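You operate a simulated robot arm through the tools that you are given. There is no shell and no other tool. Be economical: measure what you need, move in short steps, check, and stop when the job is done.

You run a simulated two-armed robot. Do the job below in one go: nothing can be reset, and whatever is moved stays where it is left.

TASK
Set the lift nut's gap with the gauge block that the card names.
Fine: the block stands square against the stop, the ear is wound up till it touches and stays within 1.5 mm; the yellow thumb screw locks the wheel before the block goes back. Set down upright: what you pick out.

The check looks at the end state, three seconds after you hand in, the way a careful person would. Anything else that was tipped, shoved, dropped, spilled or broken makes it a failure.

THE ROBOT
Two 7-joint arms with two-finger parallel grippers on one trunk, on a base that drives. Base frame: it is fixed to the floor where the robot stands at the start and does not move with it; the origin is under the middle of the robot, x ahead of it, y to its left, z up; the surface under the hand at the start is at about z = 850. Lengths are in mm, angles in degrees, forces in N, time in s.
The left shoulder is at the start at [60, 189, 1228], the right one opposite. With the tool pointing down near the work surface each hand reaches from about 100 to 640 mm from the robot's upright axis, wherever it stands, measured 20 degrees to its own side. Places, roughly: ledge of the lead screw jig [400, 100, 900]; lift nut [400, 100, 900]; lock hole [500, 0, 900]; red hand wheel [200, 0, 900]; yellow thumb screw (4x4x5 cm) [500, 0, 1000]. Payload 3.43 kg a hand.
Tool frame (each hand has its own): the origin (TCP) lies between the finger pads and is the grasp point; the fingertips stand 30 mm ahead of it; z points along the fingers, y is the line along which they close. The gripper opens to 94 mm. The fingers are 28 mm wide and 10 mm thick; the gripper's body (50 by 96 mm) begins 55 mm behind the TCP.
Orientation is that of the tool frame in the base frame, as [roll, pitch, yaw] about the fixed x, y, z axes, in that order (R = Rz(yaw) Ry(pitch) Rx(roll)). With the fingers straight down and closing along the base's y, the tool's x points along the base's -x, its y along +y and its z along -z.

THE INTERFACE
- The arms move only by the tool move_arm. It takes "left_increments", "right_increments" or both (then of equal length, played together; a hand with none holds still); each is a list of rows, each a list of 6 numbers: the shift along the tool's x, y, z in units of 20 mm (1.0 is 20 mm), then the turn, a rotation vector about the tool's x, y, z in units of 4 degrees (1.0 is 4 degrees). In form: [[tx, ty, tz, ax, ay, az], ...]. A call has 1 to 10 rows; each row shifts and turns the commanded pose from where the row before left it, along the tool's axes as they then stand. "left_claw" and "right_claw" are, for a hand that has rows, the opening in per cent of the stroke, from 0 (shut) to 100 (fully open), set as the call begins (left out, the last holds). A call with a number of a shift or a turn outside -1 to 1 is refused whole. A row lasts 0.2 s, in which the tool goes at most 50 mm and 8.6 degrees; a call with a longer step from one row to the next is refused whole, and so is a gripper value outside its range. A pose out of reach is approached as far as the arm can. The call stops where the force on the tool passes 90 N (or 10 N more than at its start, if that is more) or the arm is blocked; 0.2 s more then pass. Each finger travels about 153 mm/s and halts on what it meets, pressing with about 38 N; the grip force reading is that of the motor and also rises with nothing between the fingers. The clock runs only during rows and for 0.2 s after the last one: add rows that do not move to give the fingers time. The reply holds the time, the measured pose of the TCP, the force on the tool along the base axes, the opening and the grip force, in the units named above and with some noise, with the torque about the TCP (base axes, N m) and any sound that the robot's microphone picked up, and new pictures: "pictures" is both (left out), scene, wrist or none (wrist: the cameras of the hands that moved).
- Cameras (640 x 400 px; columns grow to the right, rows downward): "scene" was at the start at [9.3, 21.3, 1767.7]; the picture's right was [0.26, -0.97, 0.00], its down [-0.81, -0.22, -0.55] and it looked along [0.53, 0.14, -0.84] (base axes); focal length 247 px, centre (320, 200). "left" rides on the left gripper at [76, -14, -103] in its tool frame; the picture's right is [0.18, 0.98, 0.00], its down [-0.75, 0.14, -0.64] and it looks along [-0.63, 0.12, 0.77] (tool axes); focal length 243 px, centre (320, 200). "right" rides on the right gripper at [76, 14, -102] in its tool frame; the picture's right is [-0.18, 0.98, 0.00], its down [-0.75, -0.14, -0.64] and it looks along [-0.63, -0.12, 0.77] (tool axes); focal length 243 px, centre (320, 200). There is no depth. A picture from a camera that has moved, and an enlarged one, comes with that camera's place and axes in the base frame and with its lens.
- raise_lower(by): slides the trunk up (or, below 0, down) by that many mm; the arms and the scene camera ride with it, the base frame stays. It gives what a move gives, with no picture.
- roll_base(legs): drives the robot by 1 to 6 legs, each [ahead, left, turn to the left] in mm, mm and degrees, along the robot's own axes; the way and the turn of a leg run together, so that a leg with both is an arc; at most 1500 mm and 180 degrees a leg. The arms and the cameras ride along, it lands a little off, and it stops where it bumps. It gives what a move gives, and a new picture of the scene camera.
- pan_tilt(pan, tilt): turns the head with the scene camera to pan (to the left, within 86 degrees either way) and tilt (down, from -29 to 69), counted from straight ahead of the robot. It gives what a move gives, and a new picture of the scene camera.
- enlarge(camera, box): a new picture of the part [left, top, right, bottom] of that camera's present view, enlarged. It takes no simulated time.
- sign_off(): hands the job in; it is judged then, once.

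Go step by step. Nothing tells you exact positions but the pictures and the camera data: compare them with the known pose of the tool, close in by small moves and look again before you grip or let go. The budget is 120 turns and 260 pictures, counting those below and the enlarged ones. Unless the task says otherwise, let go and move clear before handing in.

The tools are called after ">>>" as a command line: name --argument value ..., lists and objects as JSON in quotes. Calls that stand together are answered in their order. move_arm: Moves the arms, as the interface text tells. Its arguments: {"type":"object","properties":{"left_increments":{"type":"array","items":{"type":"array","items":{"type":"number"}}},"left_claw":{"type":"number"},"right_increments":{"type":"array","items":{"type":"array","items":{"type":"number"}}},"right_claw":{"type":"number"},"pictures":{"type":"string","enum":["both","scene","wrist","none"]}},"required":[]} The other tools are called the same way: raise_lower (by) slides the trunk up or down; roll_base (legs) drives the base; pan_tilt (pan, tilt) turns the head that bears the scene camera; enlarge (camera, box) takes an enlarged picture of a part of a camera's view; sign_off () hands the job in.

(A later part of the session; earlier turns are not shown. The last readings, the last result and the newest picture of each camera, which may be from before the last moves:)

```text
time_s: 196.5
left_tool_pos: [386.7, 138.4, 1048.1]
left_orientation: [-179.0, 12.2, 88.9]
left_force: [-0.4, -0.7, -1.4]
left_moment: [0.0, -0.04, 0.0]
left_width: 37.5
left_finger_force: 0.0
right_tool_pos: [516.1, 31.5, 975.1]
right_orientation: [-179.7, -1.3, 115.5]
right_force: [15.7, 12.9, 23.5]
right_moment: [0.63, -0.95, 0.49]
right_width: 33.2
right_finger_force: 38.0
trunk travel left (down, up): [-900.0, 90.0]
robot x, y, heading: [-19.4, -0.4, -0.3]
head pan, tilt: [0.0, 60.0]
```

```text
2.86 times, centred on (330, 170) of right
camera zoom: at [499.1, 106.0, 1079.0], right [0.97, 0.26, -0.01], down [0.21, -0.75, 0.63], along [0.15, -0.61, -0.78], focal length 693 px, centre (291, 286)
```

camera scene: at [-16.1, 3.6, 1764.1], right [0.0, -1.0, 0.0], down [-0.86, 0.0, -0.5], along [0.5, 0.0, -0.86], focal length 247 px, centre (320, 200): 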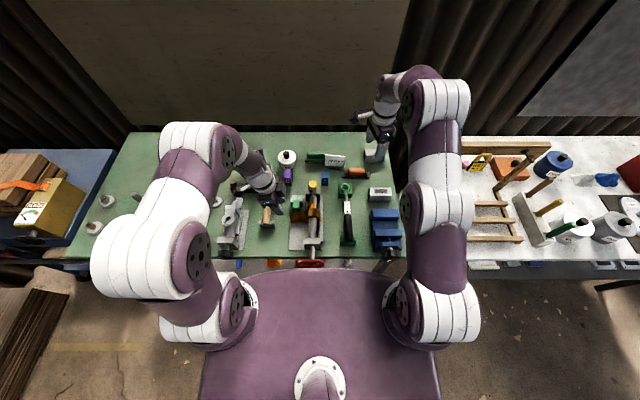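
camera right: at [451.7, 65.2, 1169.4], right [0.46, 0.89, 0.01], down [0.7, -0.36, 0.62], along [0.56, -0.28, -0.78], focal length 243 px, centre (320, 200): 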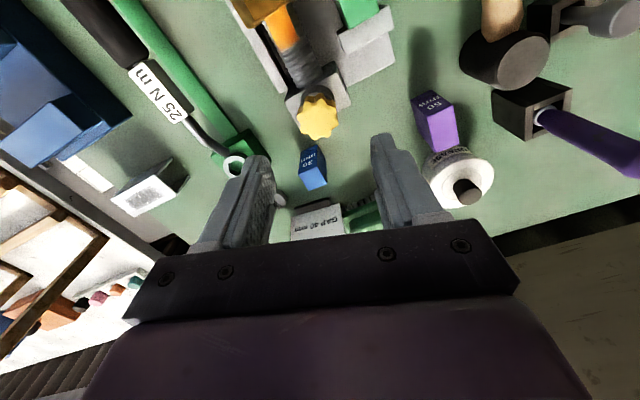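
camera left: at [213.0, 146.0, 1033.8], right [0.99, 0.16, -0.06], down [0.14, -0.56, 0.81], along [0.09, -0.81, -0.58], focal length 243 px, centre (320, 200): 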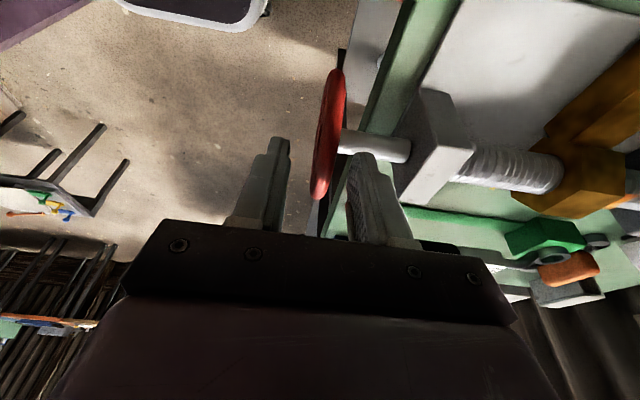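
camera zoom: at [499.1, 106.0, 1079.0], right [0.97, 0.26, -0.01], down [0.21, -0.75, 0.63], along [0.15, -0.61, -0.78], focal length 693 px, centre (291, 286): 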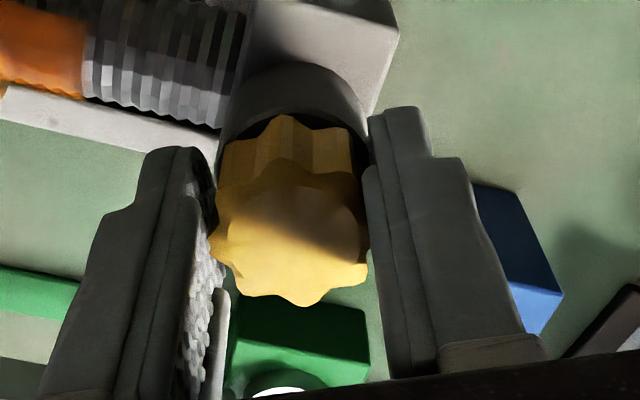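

It keeps following smoothly. I continue clockwise.

>>> move_arm --right_increments '[[0, 0, 0, 0, 0, 1], [0, 0, 0, 0, 0, 1], [0, 0, 0, 0, 0, 1], [0, 0, 0, 0, 0, 1], [0, 0, 0, 0, 0, 1], [0, 0, 0, 0, 0, 0]]' --pictures "none"

>>> move_arm --right_increments '[[0, 0, 0, 0, 0, 1], [0, 0, 0, 0, 0, 1], [0, 0, 0, 0, 0, 1], [0, 0, 0, 0, 0, 1], [0, 0, 0, 0, 0, 1], [0, 0, 0, 0, 0, 0]]' --pictures "none"

>>> enlarge --camera "right" --box '[240, 100, 420, 240]'

```text
time_s: 197.9
left_tool_pos: [386.1, 139.4, 1047.0]
left_orientation: [-179.1, 12.2, 88.9]
left_force: [0.2, -0.2, -0.6]
left_moment: [0.01, 0.03, -0.03]
left_width: 37.6
left_finger_force: 0.0
right_tool_pos: [518.4, 32.1, 976.2]
right_orientation: [-179.2, -1.1, 95.5]
right_force: [19.4, 16.4, 20.9]
right_moment: [0.46, -1.2, 0.53]
right_width: 33.6
right_finger_force: 37.9
trunk travel left (down, up): [-900.0, 90.0]
robot x, y, heading: [-18.6, 3.1, 0.2]
head pan, tilt: [0.0, 60.0]
```

```text
time_s: 199.3
left_tool_pos: [387.5, 138.7, 1046.1]
left_orientation: [-178.9, 12.2, 88.7]
left_force: [0.6, 0.0, 0.4]
left_moment: [0.01, -0.02, 0.0]
left_width: 37.6
left_finger_force: 0.0
right_tool_pos: [517.4, 32.3, 975.7]
right_orientation: [-178.9, -0.8, 75.5]
right_force: [22.6, 10.3, 22.8]
right_moment: [-0.09, -1.49, 0.73]
right_width: 33.3
right_finger_force: 38.1
trunk travel left (down, up): [-900.0, 90.0]
robot x, y, heading: [-23.1, 4.8, -0.0]
head pan, tilt: [0.0, 60.0]
```

```text
2.86 times, centred on (330, 170) of right
camera zoom: at [553.7, 101.4, 1078.6], right [0.91, -0.42, -0.02], down [-0.32, -0.71, 0.63], along [-0.28, -0.57, -0.77], focal length 693 px, centre (291, 286)
```

zoom: 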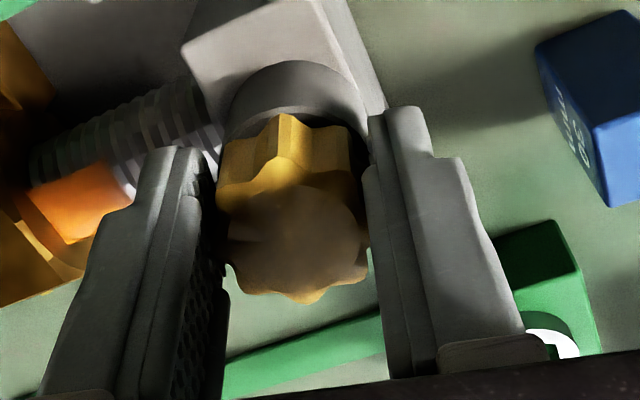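

Torque is rising steadily (0.73 N·m). Continue.

>>> move_arm --right_increments '[[0, 0, 0, 0, 0, 1], [0, 0, 0, 0, 0, 1], [0, 0, 0, 0, 0, 1], [0, 0, 0, 0, 0, 1], [0, 0, 0, 0, 0, 1], [0, 0, 0, 0, 0, 0]]' --pictures "none"

>>> move_arm --right_increments '[[0, 0, 0, 0, 0, 1], [0, 0, 0, 0, 0, 1], [0, 0, 0, 0, 0, 1], [0, 0, 0, 0, 0, 0]]' --pictures "none"

>>> enlarge --camera "right" --box '[240, 100, 420, 240]'

```text
time_s: 200.7
left_tool_pos: [387.5, 137.7, 1047.9]
left_orientation: [-178.9, 12.1, 88.9]
left_force: [-0.5, -0.6, 1.1]
left_moment: [0.01, 0.02, 0.02]
left_width: 37.5
left_finger_force: 0.1
right_tool_pos: [518.9, 31.0, 975.5]
right_orientation: [-178.7, -0.8, 55.4]
right_force: [30.1, 1.9, 24.2]
right_moment: [-0.42, -1.59, 0.69]
right_width: 33.3
right_finger_force: 37.5
trunk travel left (down, up): [-900.0, 90.0]
robot x, y, heading: [-23.2, -1.2, -0.1]
head pan, tilt: [0.0, 60.0]
```

```text
time_s: 201.7
left_tool_pos: [387.1, 137.8, 1047.8]
left_orientation: [-179.0, 12.1, 88.8]
left_force: [0.1, -0.5, 0.4]
left_moment: [0.01, -0.02, -0.03]
left_width: 37.5
left_finger_force: 0.1
right_tool_pos: [520.0, 29.8, 976.0]
right_orientation: [-178.7, -0.3, 43.4]
right_force: [29.8, 0.0, 25.2]
right_moment: [-0.56, -1.64, 0.59]
right_width: 32.8
right_finger_force: 38.0
trunk travel left (down, up): [-900.0, 90.0]
robot x, y, heading: [-19.5, -0.0, 0.1]
head pan, tilt: [0.0, 60.0]
```

```text
2.86 times, centred on (330, 170) of right
camera zoom: at [586.9, 71.8, 1077.8], right [0.54, -0.84, -0.03], down [-0.64, -0.43, 0.64], along [-0.55, -0.33, -0.77], focal length 693 px, centre (291, 286)
```

zoom: 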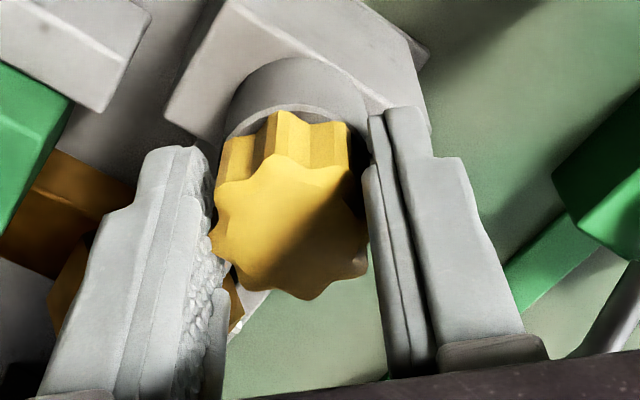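

The knob has now turned ~85° beyond before, still not hard. I open, wind the open hand back 180° around it, and re-seat for another stroke.

>>> move_arm --right_increments '[[0, 0, 0, 0, 0, 0], [0.11, 0.1, -0.1, 0, 0, 0], [0, 0, 0, 0, 0, -1], [0, 0, 0, 0, 0, -1], [0, 0, 0, 0, 0, -1], [0, 0, 0, 0, 0, -1], [0, 0, 0, 0, 0, -1], [0, 0, 0, 0, 0, -1], [0, 0, 0, 0, 0, -1], [0, 0, 0, 0, 0, -1]]' --right_claw 65 --pictures "none"

>>> move_arm --right_increments '[[0, 0, 0, 0, 0, -1], [0, 0, 0, 0, 0, -1], [0, 0, 0, 0, 0, -1], [0, 0, 0, 0, 0, -1], [0, 0, 0, 0, 0, -1], [0, 0, 0, 0, 0, -1], [0, 0, 0, 0, 0, -1], [0, 0, 0, 0, 0, -1], [0, 0, 0, 0, 0, -1], [0, 0, 0, 0, 0, -1]]' --pictures "none"

>>> move_arm --right_increments '[[0, 0, 0, 0, 0, -1], [0, 0, 0, 0, 0, -1], [0, 0, 0, 0, 0, -1], [0, 0, 0, 0, 0, -1], [0, 0, 0, 0, 0, -1], [0, 0, 0, 0, 0, -1], [0, 0, 0, 0, 0, -1], [0, 0, 0, 0, 0, -1], [0, 0, 0, 0, 0, -1], [0, 0, 0, 0, 0, -1]]' --pictures "none"

>>> move_arm --right_increments '[[0, 0, 0, 0, 0, -1], [0, 0, 0, 0, 0, -1], [0, 0, 0, 0, 0, -1], [0, 0, 0, 0, 0, -1], [0, 0, 0, 0, 0, -1], [0, 0, 0, 0, 0, -1], [0, 0, 0, 0, 0, -1], [0, 0, 0, 0, 0, -1], [0, 0, 0, 0, 0, -1], [0, 0, 0, 0, 0, -1]]' --pictures "none"

>>> move_arm --right_increments '[[0, 0, 0, 0, 0, -1], [0, 0, 0, 0, 0, -1], [0, 0, 0, 0, 0, -1], [0, 0, 0, 0, 0, -1], [0, 0, 0, 0, 0, -1], [0, 0, 0, 0, 0, -1], [0, 0, 0, 0, 0, -1], [0, 0, 0, 0, 0, 0]]' --pictures "none"

>>> enlarge --camera "right" --box '[240, 100, 420, 240]'

```text
time_s: 203.9
left_tool_pos: [386.3, 137.9, 1047.5]
left_orientation: [-179.0, 12.1, 88.8]
left_force: [0.0, 0.2, 0.6]
left_moment: [-0.02, -0.02, -0.03]
left_width: 37.5
left_finger_force: 0.1
right_tool_pos: [516.4, 28.9, 976.8]
right_orientation: [-178.5, -0.7, 75.5]
right_force: [0.9, -0.7, -0.6]
right_moment: [0.02, -0.02, -0.01]
right_width: 61.2
right_finger_force: 0.0
trunk travel left (down, up): [-900.0, 90.0]
robot x, y, heading: [-21.1, 1.6, -0.1]
head pan, tilt: [0.0, 60.0]
```

```text
time_s: 206.1
left_tool_pos: [385.3, 138.0, 1048.1]
left_orientation: [-178.9, 12.1, 88.8]
left_force: [1.4, -0.2, 0.4]
left_moment: [0.0, -0.04, -0.01]
left_width: 37.7
left_finger_force: 0.0
right_tool_pos: [518.4, 29.8, 976.1]
right_orientation: [-179.4, -1.4, 115.7]
right_force: [-0.5, -0.6, -0.1]
right_moment: [0.0, 0.01, 0.0]
right_width: 61.4
right_finger_force: 0.0
trunk travel left (down, up): [-900.0, 90.0]
robot x, y, heading: [-20.2, -2.4, -0.3]
head pan, tilt: [0.0, 60.0]
```

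```text
time_s: 208.3
left_tool_pos: [385.8, 137.3, 1047.6]
left_orientation: [-179.1, 12.1, 88.8]
left_force: [0.5, 0.0, -0.4]
left_moment: [0.0, 0.0, 0.0]
left_width: 37.9
left_finger_force: 0.0
right_tool_pos: [517.0, 28.8, 976.3]
right_orientation: [179.5, -1.6, 155.5]
right_force: [0.7, -1.2, 0.2]
right_moment: [0.04, 0.02, 0.0]
right_width: 61.1
right_finger_force: 0.1
trunk travel left (down, up): [-900.0, 90.0]
robot x, y, heading: [-23.0, 1.0, -0.1]
head pan, tilt: [0.0, 60.0]
```

```text
time_s: 210.5
left_tool_pos: [386.6, 138.2, 1047.7]
left_orientation: [-179.0, 12.0, 88.9]
left_force: [0.4, 0.4, -0.1]
left_moment: [0.01, -0.01, 0.0]
left_width: 37.8
left_finger_force: 0.0
right_tool_pos: [517.1, 29.3, 976.5]
right_orientation: [178.8, -0.8, -164.5]
right_force: [0.5, -0.4, 0.2]
right_moment: [0.01, -0.02, -0.02]
right_width: 61.2
right_finger_force: 0.0
trunk travel left (down, up): [-900.0, 90.0]
robot x, y, heading: [-20.7, 0.7, 0.1]
head pan, tilt: [0.0, 60.0]
```

```text
time_s: 212.3
left_tool_pos: [387.4, 137.2, 1047.5]
left_orientation: [-178.9, 12.1, 88.8]
left_force: [0.2, 0.0, -0.6]
left_moment: [0.0, -0.02, -0.02]
left_width: 37.6
left_finger_force: 0.1
right_tool_pos: [517.2, 29.3, 975.5]
right_orientation: [178.5, 0.0, -136.5]
right_force: [0.0, 0.2, 0.4]
right_moment: [0.01, 0.01, 0.0]
right_width: 61.2
right_finger_force: 0.0
trunk travel left (down, up): [-900.0, 90.0]
robot x, y, heading: [-20.0, 1.6, 0.1]
head pan, tilt: [0.0, 60.0]
```

```text
2.86 times, centred on (330, 170) of right
camera zoom: at [455.7, -13.4, 1078.1], right [-0.54, 0.84, 0.03], down [0.66, 0.41, 0.64], along [0.52, 0.36, -0.77], focal length 693 px, centre (291, 286)
```

zoom: 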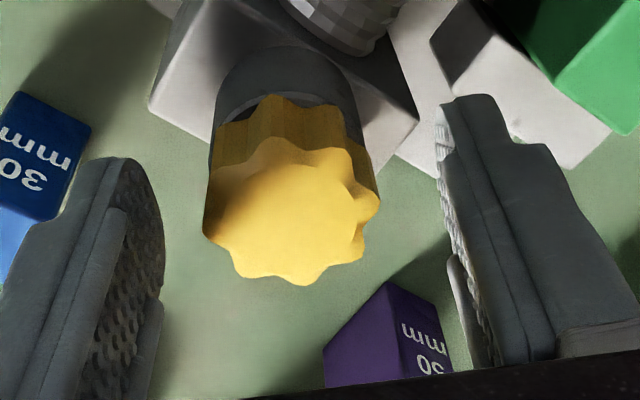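

>>> move_arm --right_increments '[[0, 0, 0, 0, 0, -1], [0, 0, 0, 0, 0, -1], [0, 0, 0, 0, 0, -0.6], [0, 0, 0, 0, 0, 0]]' --pictures "none"

>>> move_arm --right_increments '[[0, 0, 0, 0, 0, 0], [0, 0, 0, 0, 0, 0], [0, 0, 0, 0, 0, 1], [0, 0, 0, 0, 0, 1], [0, 0, 0, 0, 0, 1], [0, 0, 0, 0, 0, 0]]' --right_claw 0 --pictures "none"

>>> move_arm --right_increments '[[0, 0, 0, 0, 0, 1], [0, 0, 0, 0, 0, 1], [0, 0, 0, 0, 0, 1], [0, 0, 0, 0, 0, 1], [0, 0, 0, 0, 0, 1], [0, 0, 0, 0, 0, 1], [0, 0, 0, 0, 0, 1], [0, 0, 0, 0, 0, 0]]' --pictures "none"

>>> enlarge --camera "right" --box '[240, 100, 420, 240]'

```text
time_s: 213.3
left_tool_pos: [386.3, 136.5, 1048.3]
left_orientation: [-179.0, 12.0, 88.8]
left_force: [0.6, 0.6, 0.5]
left_moment: [0.01, 0.0, 0.0]
left_width: 37.6
left_finger_force: 0.1
right_tool_pos: [517.2, 28.4, 976.1]
right_orientation: [178.5, 0.1, -126.0]
right_force: [0.2, -1.0, 0.0]
right_moment: [0.0, 0.03, 0.01]
right_width: 60.9
right_finger_force: 0.0
trunk travel left (down, up): [-900.0, 90.0]
robot x, y, heading: [-21.6, -1.7, 0.2]
head pan, tilt: [0.0, 60.0]
```

```text
time_s: 214.7
left_tool_pos: [389.2, 138.4, 1046.2]
left_orientation: [-178.8, 12.0, 88.9]
left_force: [-0.5, 0.1, -0.3]
left_moment: [-0.01, -0.01, -0.01]
left_width: 37.5
left_finger_force: 0.0
right_tool_pos: [521.4, 31.2, 975.9]
right_orientation: [178.5, -0.1, -138.0]
right_force: [21.7, 3.5, 0.4]
right_moment: [0.17, -1.65, 0.15]
right_width: 35.4
right_finger_force: 37.9
trunk travel left (down, up): [-900.0, 90.0]
robot x, y, heading: [-23.3, 0.1, 0.2]
head pan, tilt: [0.0, 60.0]
```

```text
time_s: 216.5
left_tool_pos: [389.4, 137.9, 1047.1]
left_orientation: [-178.7, 12.0, 88.8]
left_force: [-0.3, 1.1, 0.4]
left_moment: [-0.04, -0.02, 0.02]
left_width: 37.5
left_finger_force: 0.1
right_tool_pos: [520.4, 29.6, 976.3]
right_orientation: [178.7, -0.9, -166.2]
right_force: [28.6, 1.3, 14.1]
right_moment: [-0.71, -1.18, 0.08]
right_width: 32.9
right_finger_force: 38.1
trunk travel left (down, up): [-900.0, 90.0]
robot x, y, heading: [-19.2, 1.1, 0.2]
head pan, tilt: [0.0, 60.0]
```

```text
2.86 times, centred on (330, 170) of right
camera zoom: at [446.8, 24.6, 1078.9], right [-0.06, 1.0, 0.02], down [0.78, 0.03, 0.63], along [0.63, 0.05, -0.78], focal length 693 px, centre (291, 286)
```

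zoom: 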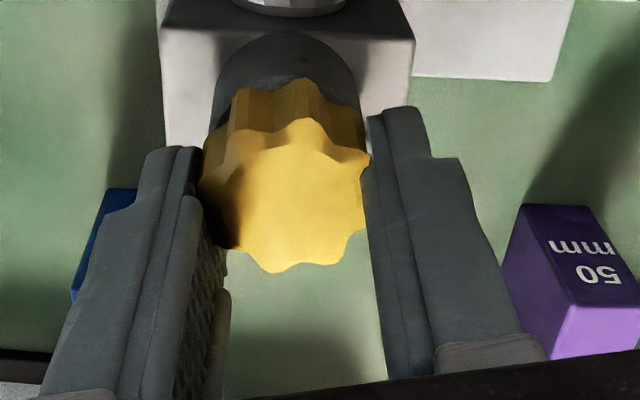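

>>> move_arm --right_increments '[[0, 0, 0, 0, 0, 1], [0, 0, 0, 0, 0, 1], [0, 0, 0, 0, 0, 1], [0, 0, 0, 0, 0, 1], [0, 0, 0, 0, 0, 1], [0, 0, 0, 0, 0, 0]]' --pictures "none"

>>> move_arm --right_increments '[[0, 0, 0, 0, 0, 1], [0, 0, 0, 0, 0, 1], [0, 0, 0, 0, 0, 1], [0, 0, 0, 0, 0, 1], [0, 0, 0, 0, 0, 1], [0, 0, 0, 0, 0, 0]]' --pictures "none"

>>> enlarge --camera "right" --box '[240, 100, 420, 240]'

```text
time_s: 217.9
left_tool_pos: [388.8, 135.7, 1047.1]
left_orientation: [-178.9, 12.0, 88.8]
left_force: [-0.4, -0.5, 0.1]
left_moment: [0.0, 0.0, -0.03]
left_width: 37.4
left_finger_force: 0.1
right_tool_pos: [519.7, 28.7, 976.1]
right_orientation: [179.0, -1.3, 173.8]
right_force: [27.7, -7.2, 18.7]
right_moment: [-1.03, -0.86, 0.15]
right_width: 32.7
right_finger_force: 38.2
trunk travel left (down, up): [-900.0, 90.0]
robot x, y, heading: [-17.2, 2.5, 0.0]
head pan, tilt: [0.0, 60.0]
```

```text
time_s: 219.3
left_tool_pos: [388.1, 135.2, 1047.0]
left_orientation: [-178.9, 12.0, 88.8]
left_force: [0.3, 0.2, 0.1]
left_moment: [-0.01, -0.02, 0.01]
left_width: 37.3
left_finger_force: 0.0
right_tool_pos: [518.6, 27.5, 975.6]
right_orientation: [179.5, -1.6, 153.8]
right_force: [23.6, -12.4, 23.7]
right_moment: [-1.19, -0.62, 0.32]
right_width: 32.8
right_finger_force: 37.7
trunk travel left (down, up): [-900.0, 90.0]
robot x, y, heading: [-23.2, -0.1, -0.1]
head pan, tilt: [0.0, 60.0]
```

```text
2.86 times, centred on (330, 170) of right
camera zoom: at [460.4, 73.8, 1079.7], right [0.6, 0.8, 0.0], down [0.63, -0.47, 0.62], along [0.5, -0.37, -0.78], focal length 693 px, centre (291, 286)
```

zoom: 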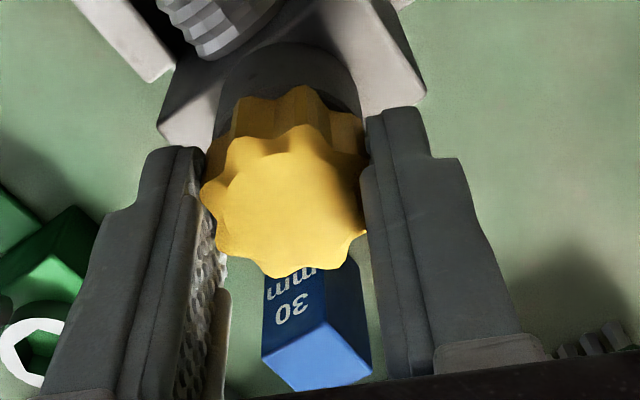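

It follows well. I continue clockwise another 80° and then the rest.

>>> move_arm --right_increments '[[0, 0, 0, 0, 0, 1], [0, 0, 0, 0, 0, 1], [0, 0, 0, 0, 0, 1], [0, 0, 0, 0, 0, 1], [0, 0, 0, 0, 0, 1], [0, 0, 0, 0, 0, 1], [0, 0, 0, 0, 0, 1], [0, 0, 0, 0, 0, 1], [0, 0, 0, 0, 0, 1], [0, 0, 0, 0, 0, 0]]' --pictures "none"

>>> move_arm --right_increments '[[0, 0, 0, 0, 0, 1], [0, 0, 0, 0, 0, 1], [0, 0, 0, 0, 0, 1], [0, 0, 0, 0, 0, 1], [0, 0, 0, 0, 0, 1], [0, 0, 0, 0, 0, 0]]' --pictures "none"

>>> move_arm --right_increments '[[0, 0, 0, 0, 0, 1], [0, 0, 0, 0, 0, 1], [0, 0, 0, 0, 0, 1], [0, 0, 0, 0, 0, 1], [0, 0, 0, 0, 0, 1], [0, 0, 0, 0, 0, 0]]' --pictures "none"

>>> enlarge --camera "right" --box '[240, 100, 420, 240]'

```text
time_s: 221.5
left_tool_pos: [387.3, 135.8, 1046.9]
left_orientation: [-179.0, 12.0, 88.7]
left_force: [0.6, 0.3, -0.2]
left_moment: [0.01, -0.01, 0.01]
left_width: 37.8
left_finger_force: 0.0
right_tool_pos: [518.6, 28.9, 975.7]
right_orientation: [-179.5, -1.6, 117.7]
right_force: [12.3, -9.5, 10.9]
right_moment: [0.1, -0.84, 0.05]
right_width: 32.5
right_finger_force: 37.9
trunk travel left (down, up): [-900.0, 90.0]
robot x, y, heading: [-21.4, 0.6, -0.0]
head pan, tilt: [0.0, 60.0]
```

```text
time_s: 222.9
left_tool_pos: [386.4, 136.9, 1047.8]
left_orientation: [-179.0, 12.0, 88.8]
left_force: [1.1, -0.7, 0.2]
left_moment: [-0.03, 0.02, 0.02]
left_width: 37.5
left_finger_force: 0.1
right_tool_pos: [516.4, 29.2, 975.3]
right_orientation: [-178.9, -1.2, 97.9]
right_force: [9.5, -7.0, 6.0]
right_moment: [0.07, -0.93, 0.06]
right_width: 32.8
right_finger_force: 38.1
trunk travel left (down, up): [-900.0, 90.0]
robot x, y, heading: [-19.1, 1.7, 0.1]
head pan, tilt: [0.0, 60.0]
```

```text
time_s: 224.3
left_tool_pos: [388.0, 136.9, 1048.1]
left_orientation: [-179.1, 12.0, 88.7]
left_force: [-0.1, 0.0, 0.4]
left_moment: [-0.04, 0.0, 0.0]
left_width: 37.7
left_finger_force: 0.1
right_tool_pos: [517.6, 28.6, 974.7]
right_orientation: [-178.7, -0.9, 77.7]
right_force: [5.3, -3.7, -0.2]
right_moment: [-0.01, -0.97, 0.06]
right_width: 32.8
right_finger_force: 37.9
trunk travel left (down, up): [-900.0, 90.0]
robot x, y, heading: [-23.2, 2.6, 0.1]
head pan, tilt: [0.0, 60.0]
```

```text
2.86 times, centred on (330, 170) of right
camera zoom: at [551.2, 99.8, 1078.4], right [0.92, -0.39, -0.03], down [-0.28, -0.72, 0.64], along [-0.27, -0.58, -0.77], focal length 693 px, centre (291, 286)
```

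zoom: 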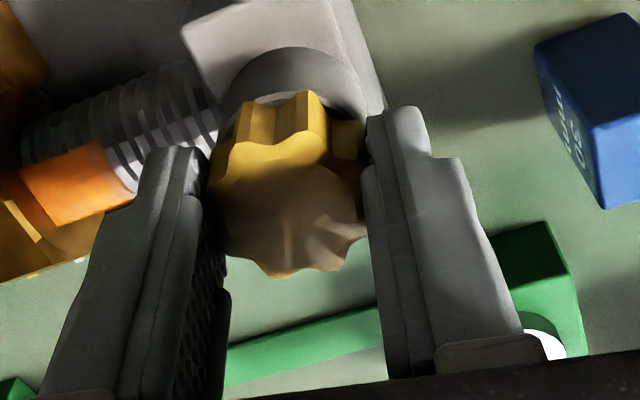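

Turning easily and descending. I finish this stroke, wind back 180° open, and re-seat, all in one go.

>>> move_arm --right_increments '[[0, 0, 0, 0, 0, 1], [0, 0, 0, 0, 0, 1], [0, 0, 0, 0, 0, 1], [0, 0, 0, 0, 0, 1], [0, 0, 0, 0, 0, 1], [0, 0, 0, 0, 0, 1], [0, 0, 0, 0, 0, 1], [0, 0, 0, 0, 0, 1], [0, 0, 0, 0, 0, 1], [0, 0, 0, 0, 0, 0]]' --pictures "none"

>>> enlarge --camera "right" --box '[240, 100, 420, 240]'

>>> move_arm --right_increments '[[0, 0, 0, 0, 0, 0], [0, 0, 0, 0, 0, 0], [0, 0, 0, 0, 0, -1], [0, 0, 0, 0, 0, -1], [0, 0, 0, 0, 0, -1], [0, 0, 0, 0, 0, -1], [0, 0, 0, 0, 0, -1], [0, 0, 0, 0, 0, -1], [0, 0, 0, 0, 0, -1], [0, 0, 0, 0, 0, -1]]' --right_claw 65 --pictures "none"

>>> move_arm --right_increments '[[0, 0, 0, 0, 0, -1], [0, 0, 0, 0, 0, -1], [0, 0, 0, 0, 0, -1], [0, 0, 0, 0, 0, -1], [0, 0, 0, 0, 0, -1], [0, 0, 0, 0, 0, -1], [0, 0, 0, 0, 0, -1], [0, 0, 0, 0, 0, -1], [0, 0, 0, 0, 0, -1], [0, 0, 0, 0, 0, -1]]' --pictures "none"

>>> move_arm --right_increments '[[0, 0, 0, 0, 0, -1], [0, 0, 0, 0, 0, -1], [0, 0, 0, 0, 0, -1], [0, 0, 0, 0, 0, -1], [0, 0, 0, 0, 0, -1], [0, 0, 0, 0, 0, -1], [0, 0, 0, 0, 0, -1], [0, 0, 0, 0, 0, -1], [0, 0, 0, 0, 0, -1], [0, 0, 0, 0, 0, -1]]' --pictures "none"

>>> move_arm --right_increments '[[0, 0, 0, 0, 0, -1], [0, 0, 0, 0, 0, -1], [0, 0, 0, 0, 0, -1], [0, 0, 0, 0, 0, -1], [0, 0, 0, 0, 0, -1], [0, 0, 0, 0, 0, -1], [0, 0, 0, 0, 0, -1], [0, 0, 0, 0, 0, -1], [0, 0, 0, 0, 0, -1], [0, 0, 0, 0, 0, -1]]' --pictures "none"

>>> move_arm --right_increments '[[0, 0, 0, 0, 0, -1], [0, 0, 0, 0, 0, -1], [0, 0, 0, 0, 0, -1], [0, 0, 0, 0, 0, -1], [0, 0, 0, 0, 0, -1], [0, 0, 0, 0, 0, -1], [0, 0, 0, 0, 0, -1], [0, 0, 0, 0, 0, 0]]' --pictures "none"

>>> enlarge --camera "right" --box '[240, 100, 420, 240]'

```text
time_s: 226.5
left_tool_pos: [387.1, 137.6, 1048.4]
left_orientation: [-179.0, 12.0, 88.8]
left_force: [-0.7, 0.1, -0.2]
left_moment: [0.0, 0.01, 0.0]
left_width: 37.6
left_finger_force: 0.1
right_tool_pos: [517.9, 28.5, 975.4]
right_orientation: [-178.3, 0.2, 41.8]
right_force: [3.0, -4.9, -2.5]
right_moment: [-0.12, -0.73, 0.03]
right_width: 33.0
right_finger_force: 38.1
trunk travel left (down, up): [-900.0, 90.0]
robot x, y, heading: [-22.2, 0.2, 0.2]
head pan, tilt: [0.0, 60.0]
```

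```text
2.86 times, centred on (330, 170) of right
camera zoom: at [587.5, 68.6, 1077.1], right [0.52, -0.85, -0.03], down [-0.64, -0.41, 0.65], along [-0.56, -0.32, -0.76], focal length 693 px, centre (291, 286)
```

zoom: 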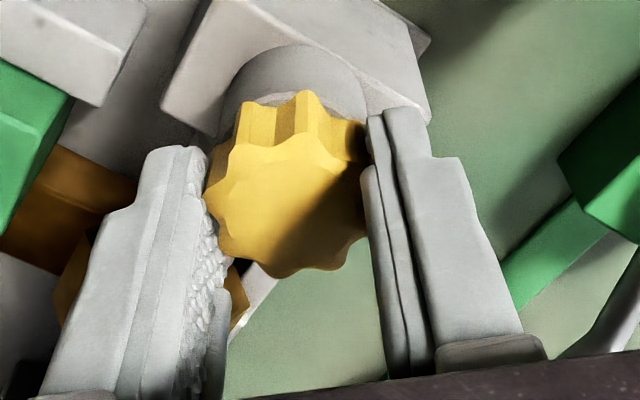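

```text
time_s: 228.7
left_tool_pos: [386.8, 137.5, 1047.9]
left_orientation: [-179.0, 12.1, 88.8]
left_force: [-1.1, -0.1, -1.1]
left_moment: [0.03, 0.01, 0.0]
left_width: 37.5
left_finger_force: 0.0
right_tool_pos: [517.0, 30.7, 976.2]
right_orientation: [-178.5, -0.6, 74.0]
right_force: [0.7, -0.6, 0.4]
right_moment: [0.01, 0.02, 0.01]
right_width: 61.3
right_finger_force: 0.0
trunk travel left (down, up): [-900.0, 90.0]
robot x, y, heading: [-23.7, 2.0, 0.3]
head pan, tilt: [0.0, 60.0]
```

```text
time_s: 230.9
left_tool_pos: [385.8, 137.5, 1047.8]
left_orientation: [-178.9, 12.2, 88.8]
left_force: [0.0, 0.3, 0.3]
left_moment: [0.01, 0.01, -0.02]
left_width: 37.6
left_finger_force: 0.0
right_tool_pos: [518.2, 30.3, 976.0]
right_orientation: [-179.3, -1.4, 114.0]
right_force: [1.3, 0.3, -0.2]
right_moment: [0.01, 0.01, 0.0]
right_width: 60.7
right_finger_force: 0.1
trunk travel left (down, up): [-900.0, 90.0]
robot x, y, heading: [-21.6, 4.2, 0.1]
head pan, tilt: [0.0, 60.0]
```

```text
time_s: 233.1
left_tool_pos: [385.9, 136.8, 1047.9]
left_orientation: [-179.1, 12.1, 88.8]
left_force: [-0.1, 1.0, 0.1]
left_moment: [0.0, 0.0, -0.01]
left_width: 37.3
left_finger_force: 0.1
right_tool_pos: [516.3, 30.3, 975.3]
right_orientation: [179.5, -1.5, 154.1]
right_force: [0.5, -0.7, -0.3]
right_moment: [0.01, -0.01, -0.01]
right_width: 60.8
right_finger_force: 0.0
trunk travel left (down, up): [-900.0, 90.0]
robot x, y, heading: [-20.0, 1.9, -0.1]
head pan, tilt: [0.0, 60.0]
```

```text
time_s: 235.3
left_tool_pos: [386.1, 138.3, 1047.6]
left_orientation: [-179.0, 12.1, 88.9]
left_force: [-0.2, -0.3, 1.1]
left_moment: [0.03, -0.03, -0.01]
left_width: 37.7
left_finger_force: 0.0
right_tool_pos: [517.1, 29.9, 976.4]
right_orientation: [178.6, -1.0, -165.9]
right_force: [0.5, -0.1, 0.5]
right_moment: [0.01, 0.02, 0.0]
right_width: 61.0
right_finger_force: 0.1
trunk travel left (down, up): [-900.0, 90.0]
robot x, y, heading: [-22.3, 0.2, 0.0]
head pan, tilt: [0.0, 60.0]
```

```text
time_s: 237.1
left_tool_pos: [387.2, 136.7, 1046.9]
left_orientation: [-179.1, 12.1, 88.8]
left_force: [0.1, 0.1, 0.9]
left_moment: [0.0, -0.02, 0.01]
left_width: 37.5
left_finger_force: 0.1
right_tool_pos: [517.0, 30.0, 975.5]
right_orientation: [178.5, -0.2, -138.0]
right_force: [0.5, 0.4, -0.4]
right_moment: [0.01, 0.01, -0.01]
right_width: 61.0
right_finger_force: 0.1
trunk travel left (down, up): [-900.0, 90.0]
robot x, y, heading: [-19.0, 0.0, -0.1]
head pan, tilt: [0.0, 60.0]
```

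```text
2.86 times, centred on (330, 170) of right
camera zoom: at [454.6, -11.4, 1078.4], right [-0.52, 0.85, 0.03], down [0.67, 0.39, 0.64], along [0.53, 0.35, -0.77], focal length 693 px, centre (291, 286)
```

zoom: 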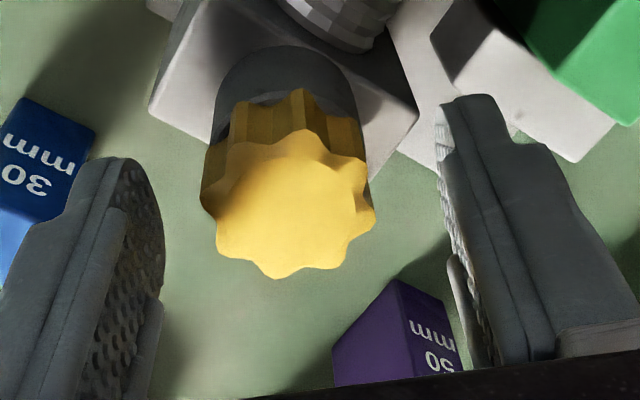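

Re-seated. Another clockwise stroke, watching the torque after each piece.

>>> move_arm --right_increments '[[0, 0, 0, 0, 0, 0], [0, 0, 0, 0, 0, 0], [0, 0, 0, 0, 0, 1], [0, 0, 0, 0, 0, 1], [0, 0, 0, 0, 0, 1], [0, 0, 0, 0, 0, 1], [0, 0, 0, 0, 0, 1], [0, 0, 0, 0, 0, 1], [0, 0, 0, 0, 0, 1], [0, 0, 0, 0, 0, 1]]' --right_claw 0 --pictures "none"

>>> move_arm --right_increments '[[0, 0, 0, 0, 0, 1], [0, 0, 0, 0, 0, 1], [0, 0, 0, 0, 0, 1], [0, 0, 0, 0, 0, 1], [0, 0, 0, 0, 0, 1], [0, 0, 0, 0, 0, 1], [0, 0, 0, 0, 0, 1], [0, 0, 0, 0, 0, 1], [0, 0, 0, 0, 0, 1], [0, 0, 0, 0, 0, 1]]' --pictures "none"

>>> enlarge --camera "right" --box '[240, 100, 420, 240]'

>>> move_arm --right_increments '[[0, 0, 0, 0, 0, 1], [0, 0, 0, 0, 0, 1], [0, 0, 0, 0, 0, 1], [0, 0, 0, 0, 0, 1], [0, 0, 0, 0, 0, 1], [0, 0, 0, 0, 0, 1], [0, 0, 0, 0, 0, 1], [0, 0, 0, 0, 0, 1], [0, 0, 0, 0, 0, 1], [0, 0, 0, 0, 0, 1]]' --pictures "none"

>>> move_arm --right_increments '[[0, 0, 0, 0, 0, 1], [0, 0, 0, 0, 0, 1], [0, 0, 0, 0, 0, 1], [0, 0, 0, 0, 0, 1], [0, 0, 0, 0, 0, 1], [0, 0, 0, 0, 0, 1], [0, 0, 0, 0, 0, 1], [0, 0, 0, 0, 0, 1], [0, 0, 0, 0, 0, 1], [0, 0, 0, 0, 0, 1]]' --pictures "none"

>>> enlarge --camera "right" --box '[240, 100, 420, 240]'

```text
time_s: 239.3
left_tool_pos: [386.8, 136.2, 1047.6]
left_orientation: [-178.9, 12.0, 88.8]
left_force: [0.2, -0.1, -0.6]
left_moment: [-0.05, 0.0, 0.01]
left_width: 37.6
left_finger_force: 0.0
right_tool_pos: [517.1, 29.3, 976.4]
right_orientation: [178.6, -1.0, -170.2]
right_force: [6.4, -6.5, 1.7]
right_moment: [-0.34, -0.91, 0.28]
right_width: 33.0
right_finger_force: 38.2
trunk travel left (down, up): [-900.0, 90.0]
robot x, y, heading: [-20.0, -2.5, -0.0]
head pan, tilt: [0.0, 60.0]
```

```text
time_s: 241.5
left_tool_pos: [385.7, 136.2, 1047.3]
left_orientation: [-179.1, 12.0, 88.8]
left_force: [0.2, -0.4, -0.2]
left_moment: [-0.02, -0.04, -0.02]
left_width: 37.8
left_finger_force: 0.0
right_tool_pos: [516.8, 29.0, 976.1]
right_orientation: [179.7, -1.6, 149.8]
right_force: [4.4, -8.8, 6.1]
right_moment: [-0.49, -0.58, 0.31]
right_width: 33.0
right_finger_force: 37.6
trunk travel left (down, up): [-900.0, 90.0]
robot x, y, heading: [-18.6, -1.3, 0.1]
head pan, tilt: [0.0, 60.0]
```

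```text
2.86 times, centred on (330, 170) of right
camera zoom: at [462.5, 78.8, 1079.8], right [0.65, 0.76, 0.0], down [0.59, -0.51, 0.62], along [0.47, -0.4, -0.78], focal length 693 px, centre (291, 286)
```

zoom: 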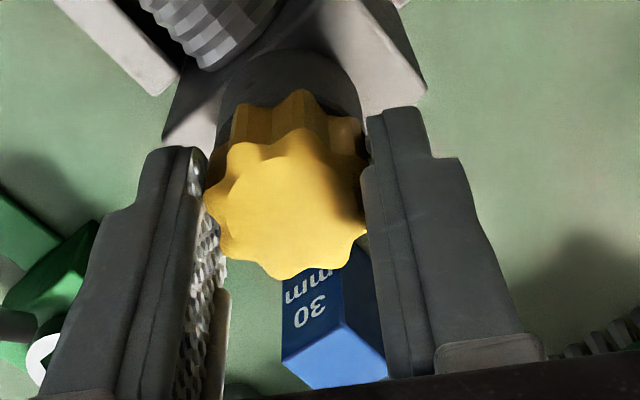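

```text
time_s: 243.7
left_tool_pos: [385.9, 137.5, 1047.1]
left_orientation: [-178.9, 12.1, 88.8]
left_force: [-0.2, -0.2, -0.4]
left_moment: [0.01, 0.02, 0.04]
left_width: 37.6
left_finger_force: 0.0
right_tool_pos: [517.8, 28.8, 977.1]
right_orientation: [-179.2, -1.5, 109.7]
right_force: [-1.3, 0.4, 0.2]
right_moment: [0.46, -0.29, 0.27]
right_width: 33.3
right_finger_force: 38.4
trunk travel left (down, up): [-900.0, 90.0]
robot x, y, heading: [-17.5, -0.1, -0.0]
head pan, tilt: [0.0, 60.0]
```

```text
time_s: 245.9
left_tool_pos: [385.6, 136.9, 1048.2]
left_orientation: [-179.1, 12.2, 88.9]
left_force: [-0.3, -0.3, 0.0]
left_moment: [0.03, 0.0, -0.02]
left_width: 37.8
left_finger_force: 0.0
right_tool_pos: [518.1, 29.7, 975.6]
right_orientation: [-178.8, -0.7, 69.8]
right_force: [1.4, 2.3, 3.9]
right_moment: [0.46, -0.61, 0.41]
right_width: 33.2
right_finger_force: 37.7
trunk travel left (down, up): [-900.0, 90.0]
robot x, y, heading: [-19.5, -0.8, 0.1]
head pan, tilt: [0.0, 60.0]
```

```text
2.86 times, centred on (330, 170) of right
camera zoom: at [560.9, 96.2, 1078.6], right [0.86, -0.51, -0.03], down [-0.38, -0.67, 0.64], along [-0.34, -0.54, -0.77], focal length 693 px, centre (291, 286)
```

zoom: 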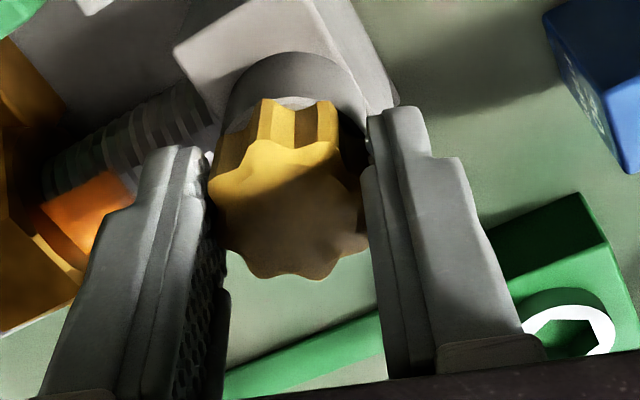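

I release and lift the right hand to compare the knob's height and the ear's state from the scene camera.

>>> move_arm --right_increments '[[0, 0, 0, 0, 0, 0], [0, 0, 0, 0, 0, 0], [0, 0, -1, 0, 0, 0], [0, 0, -1, 0, 0, 0], [0, 0, -1, 0, 0, -1], [0, 0, -1, 0, 0, -1], [0, 0, -1, 0, 0, -1], [0, 0, -1, 0, 0, -1], [0, 0, -1, 0, 0, -1], [0, 0, -1, 0, 0, -1]]' --right_claw 65 --pictures "none"

>>> enlarge --camera "scene" --box '[300, 170, 330, 195]'

>>> enlarge --camera "scene" --box '[295, 185, 335, 215]'

```text
time_s: 248.1
left_tool_pos: [385.5, 138.2, 1048.3]
left_orientation: [-179.0, 12.1, 88.8]
left_force: [-0.1, 0.5, 0.4]
left_moment: [-0.02, -0.01, 0.02]
left_width: 37.7
left_finger_force: 0.1
right_tool_pos: [519.3, 25.0, 1135.5]
right_orientation: [-179.0, -1.1, 94.0]
right_force: [0.1, -0.7, 0.3]
right_moment: [0.01, 0.01, -0.01]
right_width: 61.2
right_finger_force: 0.2
trunk travel left (down, up): [-900.0, 90.0]
robot x, y, heading: [-19.9, 0.8, 0.1]
head pan, tilt: [0.0, 60.0]
```

```text
16.00 times, centred on (315, 182) of scene
camera zoom: at [-12.1, 3.8, 1764.0], right [0.0, -1.0, 0.0], down [-0.87, 0.0, -0.5], along [0.5, 0.0, -0.87], focal length 3954 px, centre (400, 480)
```

zoom: 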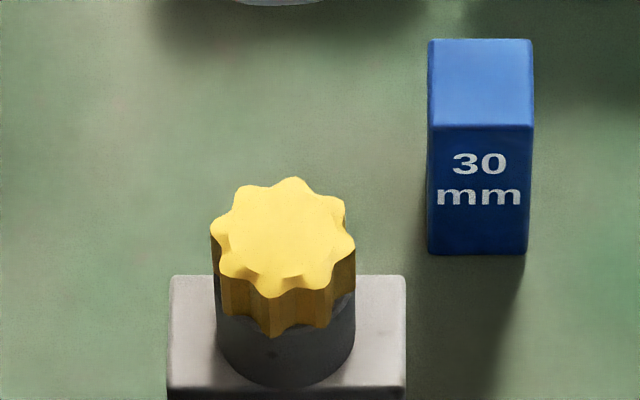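

```text
13.33 times, centred on (315, 200) of scene
camera zoom: at [-12.1, 3.8, 1764.0], right [0.0, -1.0, 0.0], down [-0.87, 0.0, -0.5], along [0.5, 0.0, -0.87], focal length 3295 px, centre (387, 200)
```

zoom: 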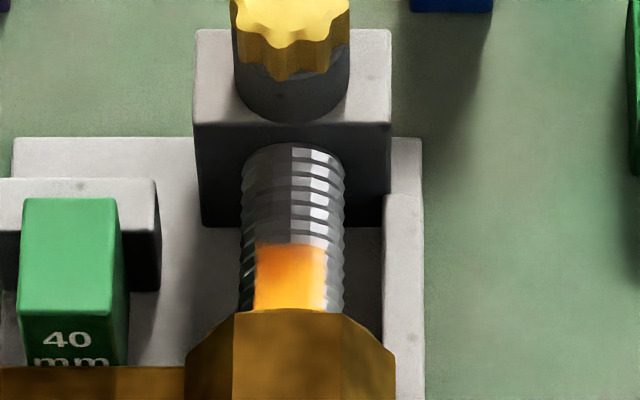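

The knob is now ~4 mm lower than before: it is screwing in properly. I go for another stroke: rotate the open hand back while descending onto it.

>>> move_arm --right_increments '[[0, 0, 0.3, 0, 0, -1], [0, 0, 0.3, 0, 0, -1], [0, 0, 0.3, 0, 0, -1], [0, 0, 0.3, 0, 0, -1], [0, 0, 0.3, 0, 0, -1], [0, 0, 0.3, 0, 0, -1], [0, 0, 0.3, 0, 0, -1], [0, 0, 0.3, 0, 0, -1], [0, 0, 0.3, 0, 0, -1], [0, 0, 0.3, 0, 0, -1]]' --pictures "none"

>>> move_arm --right_increments '[[0, 0, 0.25, 0, 0, -1], [0, 0, 0.25, 0, 0, -1], [0, 0, 0.25, 0, 0, -1], [0, 0, 0.25, 0, 0, -1], [0, 0, 0.25, 0, 0, -1], [0, 0, 0.25, 0, 0, -1], [0, 0, 0.25, 0, 0, -1], [0, 0, 0.25, 0, 0, -1], [0, 0, 0.25, 0, 0, -1], [0, 0, 0.25, 0, 0, -1]]' --pictures "none"

>>> move_arm --right_increments '[[0, 0, 0, 0, 0, -1], [0, 0, 0, 0, 0, -1], [0, 0, 0, 0, 0, -1], [0, 0, 0, 0, 0, -1], [0, 0, 0, 0, 0, -1], [0, 0, 0, 0, 0, -1], [0, 0, 0, 0, 0, -1], [0, 0, 0, 0, 0, -1], [0, 0, 0, 0, 0, -1], [0, 0, 0, 0, 0, -1]]' --pictures "none"

>>> move_arm --right_increments '[[0, 0, 0, 0, 0, -1], [0, 0, 0, 0, 0, -1], [0, 0, 0, 0, 0, -1], [0, 0, 0, 0, 0, -1], [0, 0, 0.8, 0, 0, 0], [0, 0, 0.8, 0, 0, 0], [0, 0, 0.9, 0, 0, 0], [0, 0, 0, 0, 0, 0]]' --pictures "none"

>>> enlarge --camera "right" --box '[240, 100, 420, 240]'

```text
time_s: 250.3
left_tool_pos: [386.8, 137.6, 1047.7]
left_orientation: [-179.0, 12.2, 88.9]
left_force: [0.5, 0.2, 0.4]
left_moment: [0.02, 0.02, -0.01]
left_width: 37.9
left_finger_force: 0.1
right_tool_pos: [519.0, 28.3, 1075.5]
right_orientation: [-179.9, -1.5, 134.0]
right_force: [-0.6, 0.3, 0.8]
right_moment: [-0.02, 0.04, 0.02]
right_width: 61.1
right_finger_force: 0.1
trunk travel left (down, up): [-900.0, 90.0]
robot x, y, heading: [-21.8, 2.2, -0.2]
head pan, tilt: [0.0, 60.0]
```

```text
time_s: 252.5
left_tool_pos: [386.6, 138.1, 1047.3]
left_orientation: [-179.0, 12.1, 88.7]
left_force: [0.9, -0.2, -0.4]
left_moment: [-0.04, -0.01, 0.0]
left_width: 37.7
left_finger_force: 0.1
right_tool_pos: [518.0, 28.0, 1026.3]
right_orientation: [179.1, -1.2, 174.0]
right_force: [-0.7, 0.6, 0.2]
right_moment: [0.01, -0.01, 0.01]
right_width: 61.3
right_finger_force: 0.1
trunk travel left (down, up): [-900.0, 90.0]
robot x, y, heading: [-15.5, 0.7, -0.0]
head pan, tilt: [0.0, 60.0]
```

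```text
time_s: 254.7
left_tool_pos: [385.7, 137.1, 1047.9]
left_orientation: [-179.0, 12.1, 88.8]
left_force: [-0.4, 0.9, -0.1]
left_moment: [-0.01, -0.01, -0.02]
left_width: 37.6
left_finger_force: 0.1
right_tool_pos: [518.6, 28.7, 1027.2]
right_orientation: [178.5, -0.4, -146.0]
right_force: [0.6, -0.3, -0.3]
right_moment: [0.0, -0.01, -0.01]
right_width: 61.2
right_finger_force: 0.0
trunk travel left (down, up): [-900.0, 90.0]
robot x, y, heading: [-20.6, -2.7, 0.0]
head pan, tilt: [0.0, 60.0]
```

```text
time_s: 256.5
left_tool_pos: [385.5, 137.2, 1048.0]
left_orientation: [-179.0, 12.2, 88.8]
left_force: [1.1, -0.3, -1.0]
left_moment: [0.0, -0.02, 0.0]
left_width: 37.6
left_finger_force: 0.0
right_tool_pos: [518.1, 30.7, 976.8]
right_orientation: [178.5, 0.1, -130.0]
right_force: [-0.7, 0.6, -0.1]
right_moment: [0.01, -0.03, 0.02]
right_width: 61.1
right_finger_force: 0.1
trunk travel left (down, up): [-900.0, 90.0]
robot x, y, heading: [-18.1, 3.0, 0.0]
head pan, tilt: [0.0, 60.0]
```

```text
2.86 times, centred on (330, 170) of right
camera zoom: at [460.7, -19.1, 1078.6], right [-0.63, 0.77, 0.03], down [0.61, 0.47, 0.64], along [0.48, 0.42, -0.77], focal length 693 px, centre (291, 286)
```

zoom: 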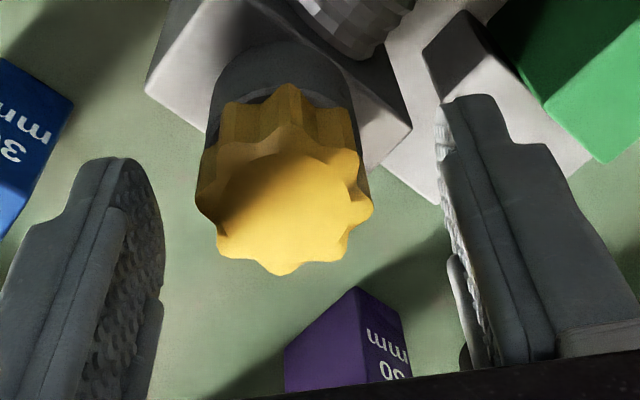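

Aligned. I lower 4 mm, close, and make the full clockwise stroke in pieces.

>>> move_arm --right_increments '[[0, 0, 0.2, 0, 0, 0], [0, 0, 0, 0, 0, 0]]' --pictures "none"

>>> move_arm --right_increments '[[0, 0, 0, 0, 0, 0], [0, 0, 0, 0, 0, 0], [0, 0, 0, 0, 0, 1], [0, 0, 0, 0, 0, 1], [0, 0, 0, 0, 0, 1], [0, 0, 0, 0, 0, 1], [0, 0, 0, 0, 0, 1], [0, 0, 0, 0, 0, 1], [0, 0, 0, 0, 0, 1], [0, 0, 0, 0, 0, 1]]' --right_claw 0 --pictures "none"

>>> move_arm --right_increments '[[0, 0, 0, 0, 0, 1], [0, 0, 0, 0, 0, 1], [0, 0, 0, 0, 0, 1], [0, 0, 0, 0, 0, 1], [0, 0, 0, 0, 0, 1], [0, 0, 0, 0, 0, 1], [0, 0, 0, 0, 0, 1], [0, 0, 0, 0, 0, 1], [0, 0, 0, 0, 0, 1], [0, 0, 0, 0, 0, 1]]' --pictures "none"

>>> move_arm --right_increments '[[0, 0, 0, 0, 0, 1], [0, 0, 0, 0, 0, 1], [0, 0, 0, 0, 0, 1], [0, 0, 0, 0, 0, 1], [0, 0, 0, 0, 0, 1], [0, 0, 0, 0, 0, 1], [0, 0, 0, 0, 0, 1], [0, 0, 0, 0, 0, 1], [0, 0, 0, 0, 0, 1], [0, 0, 0, 0, 0, 1]]' --pictures "none"

>>> enlarge --camera "right" --box '[240, 100, 420, 240]'

```text
time_s: 257.1
left_tool_pos: [387.1, 137.4, 1049.5]
left_orientation: [-179.0, 12.1, 88.8]
left_force: [0.0, -0.2, -0.4]
left_moment: [-0.02, -0.02, 0.04]
left_width: 37.6
left_finger_force: 0.0
right_tool_pos: [516.7, 29.4, 971.7]
right_orientation: [178.3, 0.1, -130.1]
right_force: [0.1, -0.5, 0.3]
right_moment: [-0.03, -0.02, -0.01]
right_width: 61.2
right_finger_force: 0.0
trunk travel left (down, up): [-900.0, 90.0]
robot x, y, heading: [-22.7, -2.0, 0.2]
head pan, tilt: [0.0, 60.0]
```

```text
time_s: 259.3
left_tool_pos: [386.2, 136.0, 1047.4]
left_orientation: [-179.0, 12.0, 88.7]
left_force: [0.1, 0.3, -0.2]
left_moment: [0.0, -0.01, 0.02]
left_width: 37.6
left_finger_force: 0.0
right_tool_pos: [518.8, 28.7, 970.6]
right_orientation: [178.6, -0.7, -162.1]
right_force: [10.3, -5.6, 3.7]
right_moment: [-0.22, -0.56, 1.89]
right_width: 37.1
right_finger_force: 44.5
trunk travel left (down, up): [-900.0, 90.0]
robot x, y, heading: [-22.2, 1.5, -0.2]
head pan, tilt: [0.0, 60.0]
```

```text
time_s: 261.5
left_tool_pos: [387.7, 135.3, 1046.9]
left_orientation: [-179.0, 12.1, 88.9]
left_force: [-0.4, 0.4, -0.6]
left_moment: [0.02, 0.03, -0.06]
left_width: 37.3
left_finger_force: 0.1
right_tool_pos: [518.7, 28.5, 971.8]
right_orientation: [179.5, -1.6, 157.8]
right_force: [2.3, -7.4, -5.0]
right_moment: [-0.4, -0.15, 0.64]
right_width: 36.0
right_finger_force: 44.8
trunk travel left (down, up): [-900.0, 90.0]
robot x, y, heading: [-17.8, 2.5, -0.1]
head pan, tilt: [0.0, 60.0]
```

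```text
time_s: 263.7
left_tool_pos: [386.2, 136.3, 1047.5]
left_orientation: [-178.9, 12.0, 88.8]
left_force: [0.4, 0.2, 0.7]
left_moment: [-0.02, -0.01, -0.02]
left_width: 37.5
left_finger_force: 0.0
right_tool_pos: [517.7, 29.9, 970.7]
right_orientation: [-179.4, -1.5, 117.8]
right_force: [-2.4, -4.9, -5.9]
right_moment: [0.05, -0.16, 1.35]
right_width: 38.8
right_finger_force: 45.0
trunk travel left (down, up): [-900.0, 90.0]
robot x, y, heading: [-19.1, -0.1, -0.1]
head pan, tilt: [0.0, 60.0]
```

```text
2.86 times, centred on (330, 170) of right
camera zoom: at [498.0, 102.5, 1075.3], right [0.95, 0.3, -0.01], down [0.24, -0.74, 0.62], along [0.17, -0.6, -0.78], focal length 693 px, centre (291, 286)
```

zoom: 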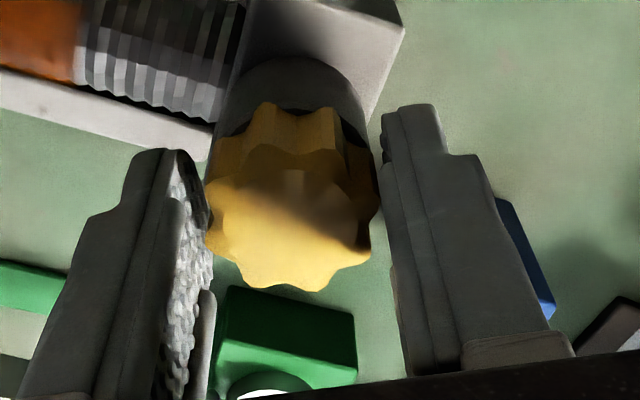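

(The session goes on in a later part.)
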